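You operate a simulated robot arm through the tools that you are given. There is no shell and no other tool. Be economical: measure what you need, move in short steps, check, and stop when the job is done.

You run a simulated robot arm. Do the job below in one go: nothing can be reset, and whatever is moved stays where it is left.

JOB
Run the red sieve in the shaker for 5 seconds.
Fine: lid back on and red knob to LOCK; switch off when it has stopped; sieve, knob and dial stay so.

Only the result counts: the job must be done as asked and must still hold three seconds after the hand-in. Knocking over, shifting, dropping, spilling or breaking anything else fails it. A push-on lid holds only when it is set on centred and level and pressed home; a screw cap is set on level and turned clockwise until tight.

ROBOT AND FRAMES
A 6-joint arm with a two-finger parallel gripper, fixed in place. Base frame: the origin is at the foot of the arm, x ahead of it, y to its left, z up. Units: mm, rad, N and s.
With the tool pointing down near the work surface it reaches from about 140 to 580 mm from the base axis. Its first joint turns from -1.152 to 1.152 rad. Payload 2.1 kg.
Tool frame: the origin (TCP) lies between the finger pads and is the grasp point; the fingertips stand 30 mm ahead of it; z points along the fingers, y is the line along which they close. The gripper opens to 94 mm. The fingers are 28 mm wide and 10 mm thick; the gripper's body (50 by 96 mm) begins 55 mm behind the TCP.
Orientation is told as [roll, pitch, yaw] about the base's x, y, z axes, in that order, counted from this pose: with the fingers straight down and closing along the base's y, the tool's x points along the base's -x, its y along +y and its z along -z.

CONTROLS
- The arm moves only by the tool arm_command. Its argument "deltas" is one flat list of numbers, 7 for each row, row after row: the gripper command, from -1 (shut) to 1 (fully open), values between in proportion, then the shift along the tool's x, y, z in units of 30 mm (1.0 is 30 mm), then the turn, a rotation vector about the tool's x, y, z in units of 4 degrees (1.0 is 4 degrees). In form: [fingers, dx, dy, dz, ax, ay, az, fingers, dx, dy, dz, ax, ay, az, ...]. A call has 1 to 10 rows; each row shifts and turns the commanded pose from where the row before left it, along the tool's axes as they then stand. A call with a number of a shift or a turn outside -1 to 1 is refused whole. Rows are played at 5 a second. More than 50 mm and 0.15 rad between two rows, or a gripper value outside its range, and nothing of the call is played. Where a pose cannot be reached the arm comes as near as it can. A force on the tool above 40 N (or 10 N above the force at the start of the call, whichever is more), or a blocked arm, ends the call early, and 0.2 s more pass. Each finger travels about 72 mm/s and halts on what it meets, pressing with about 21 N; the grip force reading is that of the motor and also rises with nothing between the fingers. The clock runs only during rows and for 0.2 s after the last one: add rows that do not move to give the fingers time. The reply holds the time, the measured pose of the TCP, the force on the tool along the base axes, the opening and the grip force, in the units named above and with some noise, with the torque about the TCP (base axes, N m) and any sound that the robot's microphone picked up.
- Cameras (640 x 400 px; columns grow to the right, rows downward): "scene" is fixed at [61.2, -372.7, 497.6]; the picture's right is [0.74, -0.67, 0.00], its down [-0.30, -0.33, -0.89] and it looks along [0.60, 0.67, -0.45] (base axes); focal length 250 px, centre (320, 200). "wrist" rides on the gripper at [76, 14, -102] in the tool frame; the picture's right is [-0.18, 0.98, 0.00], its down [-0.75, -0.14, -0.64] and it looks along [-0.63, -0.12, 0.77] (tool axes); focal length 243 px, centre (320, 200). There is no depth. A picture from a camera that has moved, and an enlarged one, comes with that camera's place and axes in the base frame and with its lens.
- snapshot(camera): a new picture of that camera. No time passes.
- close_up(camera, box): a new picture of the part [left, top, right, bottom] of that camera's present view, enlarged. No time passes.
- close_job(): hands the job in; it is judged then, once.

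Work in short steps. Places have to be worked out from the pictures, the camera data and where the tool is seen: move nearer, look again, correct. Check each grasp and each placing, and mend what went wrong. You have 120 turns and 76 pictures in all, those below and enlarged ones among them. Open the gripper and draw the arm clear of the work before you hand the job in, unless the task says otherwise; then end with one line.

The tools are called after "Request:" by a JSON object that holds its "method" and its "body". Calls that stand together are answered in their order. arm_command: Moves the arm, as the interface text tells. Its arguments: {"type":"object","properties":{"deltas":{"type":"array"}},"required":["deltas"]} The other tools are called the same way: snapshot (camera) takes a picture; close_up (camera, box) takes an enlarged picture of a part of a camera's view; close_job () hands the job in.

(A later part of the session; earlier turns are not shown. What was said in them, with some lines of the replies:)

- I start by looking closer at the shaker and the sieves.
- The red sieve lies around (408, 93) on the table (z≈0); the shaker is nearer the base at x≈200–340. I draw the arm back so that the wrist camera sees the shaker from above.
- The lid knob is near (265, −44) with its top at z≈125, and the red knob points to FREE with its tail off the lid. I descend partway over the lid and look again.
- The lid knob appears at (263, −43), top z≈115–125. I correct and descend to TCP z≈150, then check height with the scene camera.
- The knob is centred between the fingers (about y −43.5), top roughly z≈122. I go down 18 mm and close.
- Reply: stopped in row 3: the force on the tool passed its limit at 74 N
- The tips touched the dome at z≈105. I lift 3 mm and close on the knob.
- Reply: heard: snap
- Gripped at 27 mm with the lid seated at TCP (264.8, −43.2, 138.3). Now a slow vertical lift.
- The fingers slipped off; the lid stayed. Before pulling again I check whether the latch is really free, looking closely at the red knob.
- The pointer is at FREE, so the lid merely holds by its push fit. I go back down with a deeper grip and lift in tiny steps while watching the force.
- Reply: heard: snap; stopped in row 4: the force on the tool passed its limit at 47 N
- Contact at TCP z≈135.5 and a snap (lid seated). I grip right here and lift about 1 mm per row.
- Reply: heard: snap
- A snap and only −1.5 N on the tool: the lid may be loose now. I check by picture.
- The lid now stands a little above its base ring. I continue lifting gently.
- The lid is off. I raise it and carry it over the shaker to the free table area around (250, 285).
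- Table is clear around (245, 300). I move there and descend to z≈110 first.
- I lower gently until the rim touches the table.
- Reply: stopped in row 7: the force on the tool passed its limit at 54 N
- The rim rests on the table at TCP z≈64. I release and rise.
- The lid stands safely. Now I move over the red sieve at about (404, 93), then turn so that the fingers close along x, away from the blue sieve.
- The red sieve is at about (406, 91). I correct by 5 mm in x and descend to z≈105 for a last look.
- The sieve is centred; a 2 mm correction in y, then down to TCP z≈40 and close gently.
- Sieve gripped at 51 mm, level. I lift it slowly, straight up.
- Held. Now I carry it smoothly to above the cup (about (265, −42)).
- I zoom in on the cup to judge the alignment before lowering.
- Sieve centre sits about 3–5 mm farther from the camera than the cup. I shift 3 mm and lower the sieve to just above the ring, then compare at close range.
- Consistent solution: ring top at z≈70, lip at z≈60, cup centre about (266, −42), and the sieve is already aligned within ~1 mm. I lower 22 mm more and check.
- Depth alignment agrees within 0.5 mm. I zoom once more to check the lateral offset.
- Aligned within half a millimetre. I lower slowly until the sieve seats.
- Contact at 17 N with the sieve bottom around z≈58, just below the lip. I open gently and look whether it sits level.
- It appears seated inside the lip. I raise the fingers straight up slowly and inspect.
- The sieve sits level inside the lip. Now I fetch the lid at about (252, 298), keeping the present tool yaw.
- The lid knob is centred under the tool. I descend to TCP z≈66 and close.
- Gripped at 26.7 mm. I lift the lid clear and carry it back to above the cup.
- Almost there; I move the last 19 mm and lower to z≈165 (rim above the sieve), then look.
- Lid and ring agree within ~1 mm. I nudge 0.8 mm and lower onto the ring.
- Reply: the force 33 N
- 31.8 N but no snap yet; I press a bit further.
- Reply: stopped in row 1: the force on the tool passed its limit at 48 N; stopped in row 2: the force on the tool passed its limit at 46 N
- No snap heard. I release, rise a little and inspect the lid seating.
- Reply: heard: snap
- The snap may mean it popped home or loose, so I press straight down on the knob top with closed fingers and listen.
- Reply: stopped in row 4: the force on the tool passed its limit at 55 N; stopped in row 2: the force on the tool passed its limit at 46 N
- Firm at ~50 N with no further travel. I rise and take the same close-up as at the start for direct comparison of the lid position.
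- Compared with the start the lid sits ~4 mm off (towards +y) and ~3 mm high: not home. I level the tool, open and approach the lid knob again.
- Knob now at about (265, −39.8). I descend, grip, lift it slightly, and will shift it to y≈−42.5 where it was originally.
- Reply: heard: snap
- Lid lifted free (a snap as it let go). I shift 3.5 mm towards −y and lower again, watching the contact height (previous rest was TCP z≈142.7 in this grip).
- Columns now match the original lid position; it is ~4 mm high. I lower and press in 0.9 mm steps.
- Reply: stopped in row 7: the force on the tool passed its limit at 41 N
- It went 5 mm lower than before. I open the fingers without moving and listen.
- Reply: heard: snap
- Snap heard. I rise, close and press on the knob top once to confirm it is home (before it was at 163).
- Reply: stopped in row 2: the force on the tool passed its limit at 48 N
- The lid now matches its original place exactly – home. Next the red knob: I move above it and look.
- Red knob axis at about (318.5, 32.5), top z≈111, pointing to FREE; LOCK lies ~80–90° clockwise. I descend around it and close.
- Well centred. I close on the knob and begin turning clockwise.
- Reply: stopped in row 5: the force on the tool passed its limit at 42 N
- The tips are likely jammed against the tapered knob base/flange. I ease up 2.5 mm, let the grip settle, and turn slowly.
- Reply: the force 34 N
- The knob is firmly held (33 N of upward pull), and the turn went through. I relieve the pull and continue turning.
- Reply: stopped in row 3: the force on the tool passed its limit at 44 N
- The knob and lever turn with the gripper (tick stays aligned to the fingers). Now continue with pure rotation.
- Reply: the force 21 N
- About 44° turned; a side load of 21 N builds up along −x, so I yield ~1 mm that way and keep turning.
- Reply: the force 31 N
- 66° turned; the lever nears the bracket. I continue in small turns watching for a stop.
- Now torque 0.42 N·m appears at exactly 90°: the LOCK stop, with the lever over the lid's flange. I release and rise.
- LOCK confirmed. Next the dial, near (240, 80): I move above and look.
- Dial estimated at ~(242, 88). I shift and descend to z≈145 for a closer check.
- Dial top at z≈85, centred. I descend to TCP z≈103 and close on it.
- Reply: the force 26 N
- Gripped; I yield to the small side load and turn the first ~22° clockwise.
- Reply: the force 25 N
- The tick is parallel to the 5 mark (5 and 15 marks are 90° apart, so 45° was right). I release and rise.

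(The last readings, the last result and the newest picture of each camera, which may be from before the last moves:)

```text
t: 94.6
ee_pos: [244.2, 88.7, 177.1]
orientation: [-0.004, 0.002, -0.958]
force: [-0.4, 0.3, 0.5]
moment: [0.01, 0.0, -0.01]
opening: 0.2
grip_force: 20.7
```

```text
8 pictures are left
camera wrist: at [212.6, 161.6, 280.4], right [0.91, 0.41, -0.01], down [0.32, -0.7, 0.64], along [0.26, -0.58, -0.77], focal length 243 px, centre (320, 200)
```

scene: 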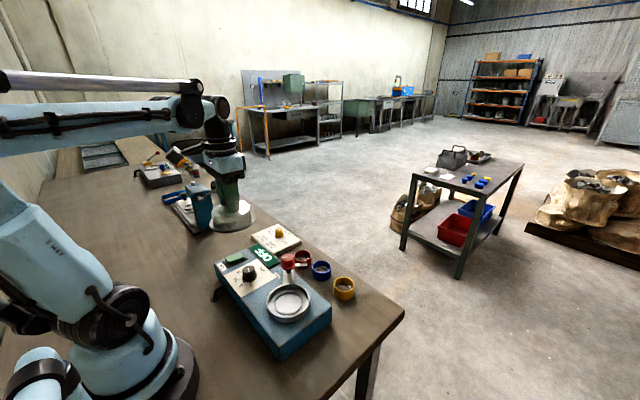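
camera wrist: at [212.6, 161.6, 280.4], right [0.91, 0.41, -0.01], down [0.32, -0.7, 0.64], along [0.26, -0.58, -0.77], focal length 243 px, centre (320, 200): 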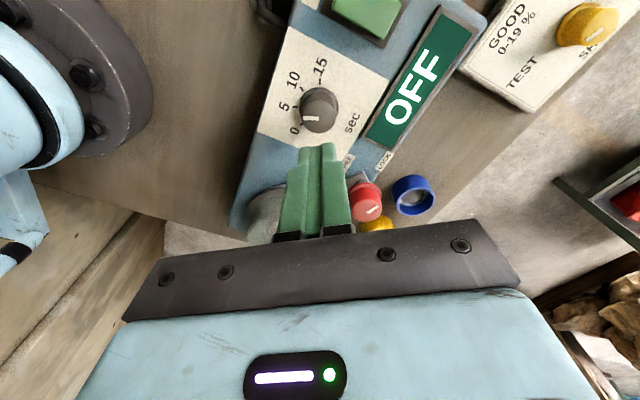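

The dial reads 5. Now the ON switch at about (238, 168); it is ~46 mm long in x. I turn the tool back to yaw 0 and move over its ON end.

Request:
{"method": "arm_command", "body": {"deltas": [-1, 0, 0, 0, 0, 0, -1, -1, 0, 0, 0, 0, 0, -1, -1, 0, 0, 0, 0, 0, -1, -1, 0, 0, 0, 0, 0, -1, -1, 0, 0, 0, 0, 0, -1, -1, 0, 0, 0, 0, 0, -1, -1, 0, 0, 0, 0, 0, -1, -1, 0, 0, 0, 0, 0, -1, -1, 0, 0, 0, 0, 0, -1, -1, 0, 0, 0, 0, 0, -1]}}

Request:
{"method": "arm_command", "body": {"deltas": [-1, 0, 0, 0, 0, 0, -1, -1, 0, 0, 0, 0, 0, -1, -1, 0, 0, 0, 0, 0, -1, -1, 0, 0, 0, 0, 0, -0.72, -1, 0.2, 0.88, 0, 0, 0, 0, -1, 0.2, 0.88, 0, 0, 0, 0, -1, 0.2, 0.88, 0, 0, 0, 0, -1, 0, 0, 0, 0, 0, 0]}}

Request:
{"method": "snapshot", "body": {"camera": "wrist"}}

Request:
{"method": "close_up", "body": {"camera": "scene", "box": [205, 230, 295, 300]}}

```text
t: 96.8
ee_pos: [243.9, 88.7, 177.5]
orientation: [-0.002, 0.006, -0.257]
force: [-0.2, 0.3, 0.0]
moment: [0.01, -0.03, 0.01]
opening: 0.0
grip_force: 21.3
```

```text
t: 98.6
ee_pos: [224.6, 169.1, 176.9]
orientation: [-0.001, 0.006, 0.001]
force: [1.0, 0.4, -0.4]
moment: [-0.01, -0.01, 0.0]
opening: 0.2
grip_force: 20.2
```

```text
7 pictures are left
camera wrist: at [149.3, 185.7, 280.4], right [0.18, 0.98, 0.0], down [0.76, -0.14, 0.64], along [0.63, -0.12, -0.77], focal length 243 px, centre (320, 200)
```

wrist: 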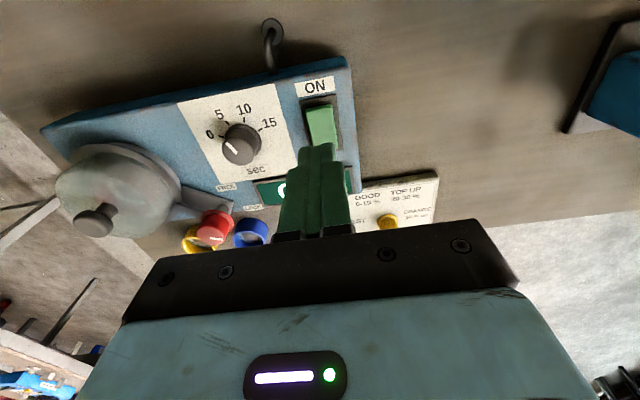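

```text
5.71 times, centred on (250, 265) of scene
camera zoom: at [61.2, -372.7, 497.6], right [0.74, -0.67, 0.0], down [-0.3, -0.33, -0.89], along [0.6, 0.67, -0.45], focal length 1430 px, centre (720, -171)
```

zoom: 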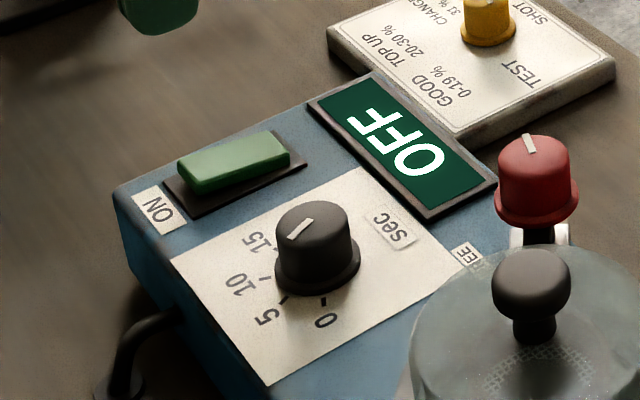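

I verify the dial's pointer once with an enlarged wrist view before switching on.

Request:
{"method": "close_up", "body": {"camera": "wrist", "box": [190, 80, 350, 180]}}

```text
4.00 times, centred on (270, 130) of wrist
camera zoom: at [149.3, 185.7, 280.4], right [0.18, 0.98, 0.0], down [0.76, -0.14, 0.64], along [0.63, -0.12, -0.77], focal length 970 px, centre (520, 480)
```

zoom: 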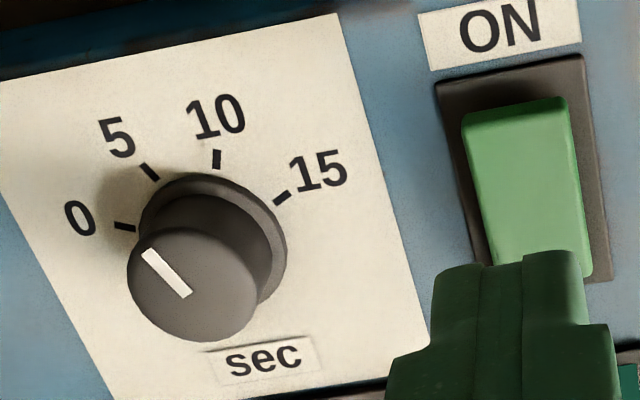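

Pointer is parallel to the 5 mark. Switch spans x≈216–256 at y≈170.5; I descend onto its ON end.

Request:
{"method": "arm_command", "body": {"deltas": [-1, -0.08, 0.04, 0.8, 0, 0, 0, -1, 0, 0, 0.8, 0, 0, 0, -1, 0, 0, 0.4, 0, 0, 0, -1, 0, 0, 0.07, 0, 0, 0, -1, 0, 0, 0.07, 0, 0, 0, -1, 0, 0, 0.07, 0, 0, 0, -1, 0, 0, 0.07, 0, 0, 0, -1, 0, 0, 0.07, 0, 0, 0, -1, 0, 0, 0.07, 0, 0, 0, -1, 0, 0, 0.07, 0, 0, 0]}}

```text
t: 100.8
ee_pos: [226.5, 171.1, 102.7]
orientation: [-0.001, 0.003, -0.001]
force: [-1.2, 0.2, 0.7]
moment: [0.0, 0.0, -0.03]
opening: 0.1
grip_force: 21.2
```

No contact yet at tip z≈73; I go on in 1.5 mm steps.

Request:
{"method": "arm_command", "body": {"deltas": [-1, 0, 0, 0.05, 0, 0, 0, -1, 0, 0, 0.05, 0, 0, 0, -1, 0, 0, 0.05, 0, 0, 0, -1, 0, 0, 0.05, 0, 0, 0, -1, 0, 0, 0.05, 0, 0, 0, -1, 0, 0, 0.05, 0, 0, 0]}}

```text
t: 102.0
ee_pos: [226.7, 168.7, 95.4]
orientation: [-0.004, 0.01, 0.0]
force: [-1.7, -1.1, 8.5]
moment: [-0.04, -0.09, -0.08]
opening: 0.0
grip_force: 21.2
stopped in row 6: the force on the tool passed its limit at 51 N (the readings are from after the stop); the commanded pose is now the measured one
```

Pressed with 51 N. I lift off and check the display.

Request:
{"method": "arm_command", "body": {"deltas": [-1, 0, 0, -0.5, 0, 0, 0, -1, 0, 0, -1, 0, 0, 0]}}

Request:
{"method": "close_up", "body": {"camera": "scene", "box": [205, 230, 325, 320]}}

```text
t: 102.6
ee_pos: [227.0, 169.9, 141.1]
orientation: [-0.004, 0.01, 0.0]
force: [-0.2, 0.1, 0.4]
moment: [0.01, -0.01, 0.0]
opening: 0.0
grip_force: 20.6
```

```text
4.44 times, centred on (265, 275) of scene
camera zoom: at [61.2, -372.7, 497.6], right [0.74, -0.67, 0.0], down [-0.3, -0.33, -0.89], along [0.6, 0.67, -0.45], focal length 1112 px, centre (564, -133)
```

zoom: 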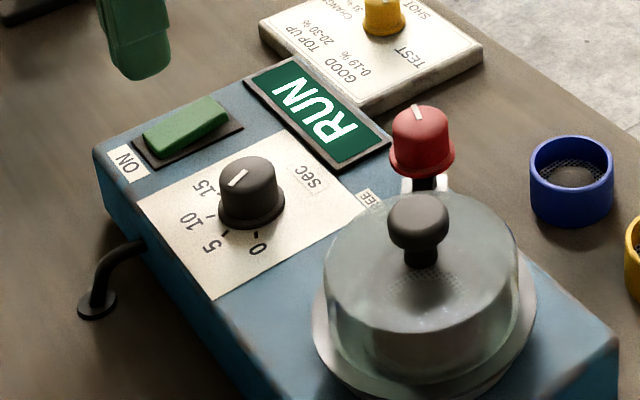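

Display shows RUN; the rocker's other end is up. I wait for the 5 seconds while moving above the far (off) end.

Request:
{"method": "arm_command", "body": {"deltas": [-1, -0.35, 0, 0, 0, 0, 0, -1, -0.37, 0.02, 0, 0, 0, 0, -1, 0, 0, 0, 0, 0, 0, -1, 0, 0, 0, 0, 0, 0, -1, 0, 0, 0, 0, 0, 0, -1, 0, 0, 0, 0, 0, 0, -1, 0, 0, 0, 0, 0, 0, -1, 0, 0, 0, 0, 0, 0, -1, 0, 0, 0, 0, 0, 0, -1, 0, 0, 0, 0, 0, 0]}}

Request:
{"method": "arm_command", "body": {"deltas": [-1, 0, 0, 0, 0, 0, 0, -1, 0, 0, 0, 0, 0, 0, -1, 0, 0, 0, 0, 0, 0, -1, 0, 0, 0, 0, 0, 0, -1, 0, 0, 0, 0, 0, 0, -1, 0, 0, 0, 0, 0, 0, -1, 0, 0, 0, 0, 0, 0, -1, 0, 0, 0, 0, 0, 0, -1, 0, 0, 0, 0, 0, 0, -1, 0, 0, 0, 0, 0, 0]}}

Request:
{"method": "arm_command", "body": {"deltas": [-1, 0, 0, 0, 0, 0, 0, -1, 0, 0, 0, 0, 0, 0, -1, 0, 0, 0, 0, 0, 0, -1, 0, 0, 0, 0, 0, 0, -1, 0, 0, 0, 0, 0, 0]}}

Request:
{"method": "close_up", "body": {"camera": "scene", "box": [205, 230, 325, 320]}}

```text
t: 104.8
ee_pos: [248.9, 171.0, 138.9]
orientation: [-0.002, 0.011, -0.001]
force: [0.3, 0.2, 0.5]
moment: [0.01, 0.01, 0.0]
opening: 0.0
grip_force: 21.5
```

```text
t: 107.0
ee_pos: [249.3, 170.7, 139.4]
orientation: [-0.002, 0.011, 0.0]
force: [0.2, -0.1, -0.5]
moment: [-0.01, 0.0, -0.04]
opening: 0.0
grip_force: 20.9
```

```text
t: 108.2
ee_pos: [249.1, 171.2, 139.1]
orientation: [-0.005, 0.012, 0.0]
force: [0.0, 0.4, 0.3]
moment: [0.01, 0.0, 0.01]
opening: 0.0
grip_force: 20.9
```

```text
4.44 times, centred on (265, 275) of scene
camera zoom: at [61.2, -372.7, 497.6], right [0.74, -0.67, 0.0], down [-0.3, -0.33, -0.89], along [0.6, 0.67, -0.45], focal length 1112 px, centre (564, -133)
```

zoom: 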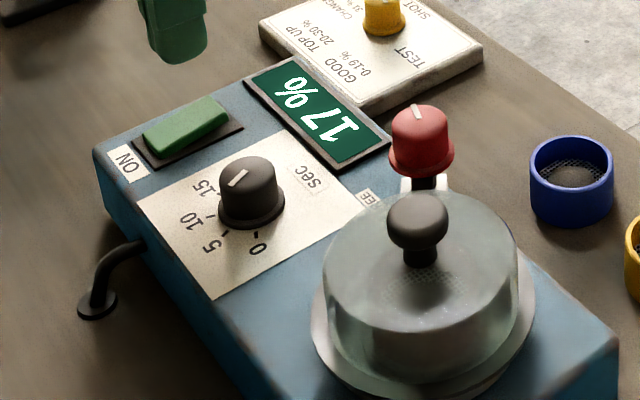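

It has stopped and shows 17 %. I press the far end of the rocker to switch off.

Request:
{"method": "arm_command", "body": {"deltas": [-1, -0.03, 0, 0.6, 0, 0, 0, -1, 0, 0, 0.5, 0, 0, 0, -1, 0, 0, 0.06, 0, 0, 0, -1, 0, 0, 0.06, 0, 0, 0, -1, 0, 0, 0.06, 0, 0, 0, -1, 0, 0, 0.06, 0, 0, 0, -1, 0, 0, 0.06, 0, 0, 0, -1, 0, 0, 0.06, 0, 0, 0, -1, 0, 0, 0.06, 0, 0, 0, -1, 0, 0, 0.06, 0, 0, 0]}}

```text
t: 110.3
ee_pos: [249.6, 170.6, 95.7]
orientation: [-0.005, 0.013, 0.001]
force: [-0.9, 0.6, 5.8]
moment: [0.04, 0.03, 0.04]
opening: 0.1
grip_force: 21.5
stopped in row 10: the force on the tool passed its limit at 51 N (the readings are from after the stop); the commanded pose is now the measured one
```

Pressed to the same depth (z≈95.7). I rise clear and look.

Request:
{"method": "arm_command", "body": {"deltas": [-1, 0, 0, -0.5, 0, 0, 0, -1, 0, 0, -1, 0, 0, 0, 0, 0, 0, -1, 0, 0, 0, 1, 0, 0, -1, 0, 0, 0, 1, 0, 0, -1, 0, 0, 0, 1, 0, 0, -1, 0, 0, 0, 1, 0, 0, 0, 0, 0, 0]}}

Request:
{"method": "close_up", "body": {"camera": "scene", "box": [205, 230, 325, 320]}}

```text
t: 111.9
ee_pos: [252.8, 170.5, 261.3]
orientation: [-0.005, 0.011, -0.002]
force: [-0.7, 0.4, -0.2]
moment: [0.01, 0.01, 0.02]
opening: 93.9
grip_force: 0.0
```

```text
4.44 times, centred on (265, 275) of scene
camera zoom: at [61.2, -372.7, 497.6], right [0.74, -0.67, 0.0], down [-0.3, -0.33, -0.89], along [0.6, 0.67, -0.45], focal length 1112 px, centre (564, -133)
```

zoom: 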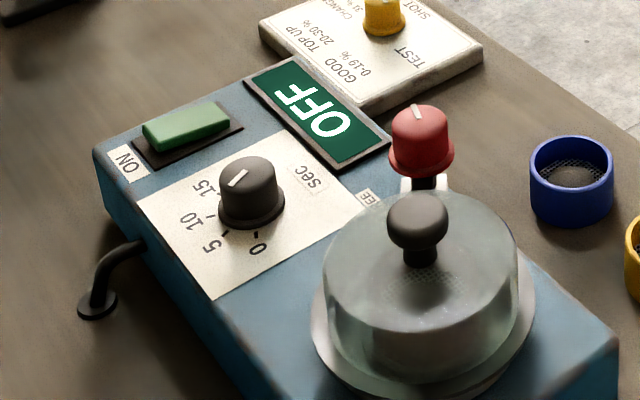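

The display reads OFF, the lid is on, the red knob is at LOCK and the dial is at 5. The gripper is open and the arm is clear, so I hand in.

Request:
{"method": "close_job", "body": {}}

```text
The job is handed in.
```

The red sieve ran in the shaker for the dialled 5 seconds, and the display showed 17 % when it stopped. The shaker is now switched off, with the sieve inside, the lid pressed home, the red knob at LOCK and the dial at 5.
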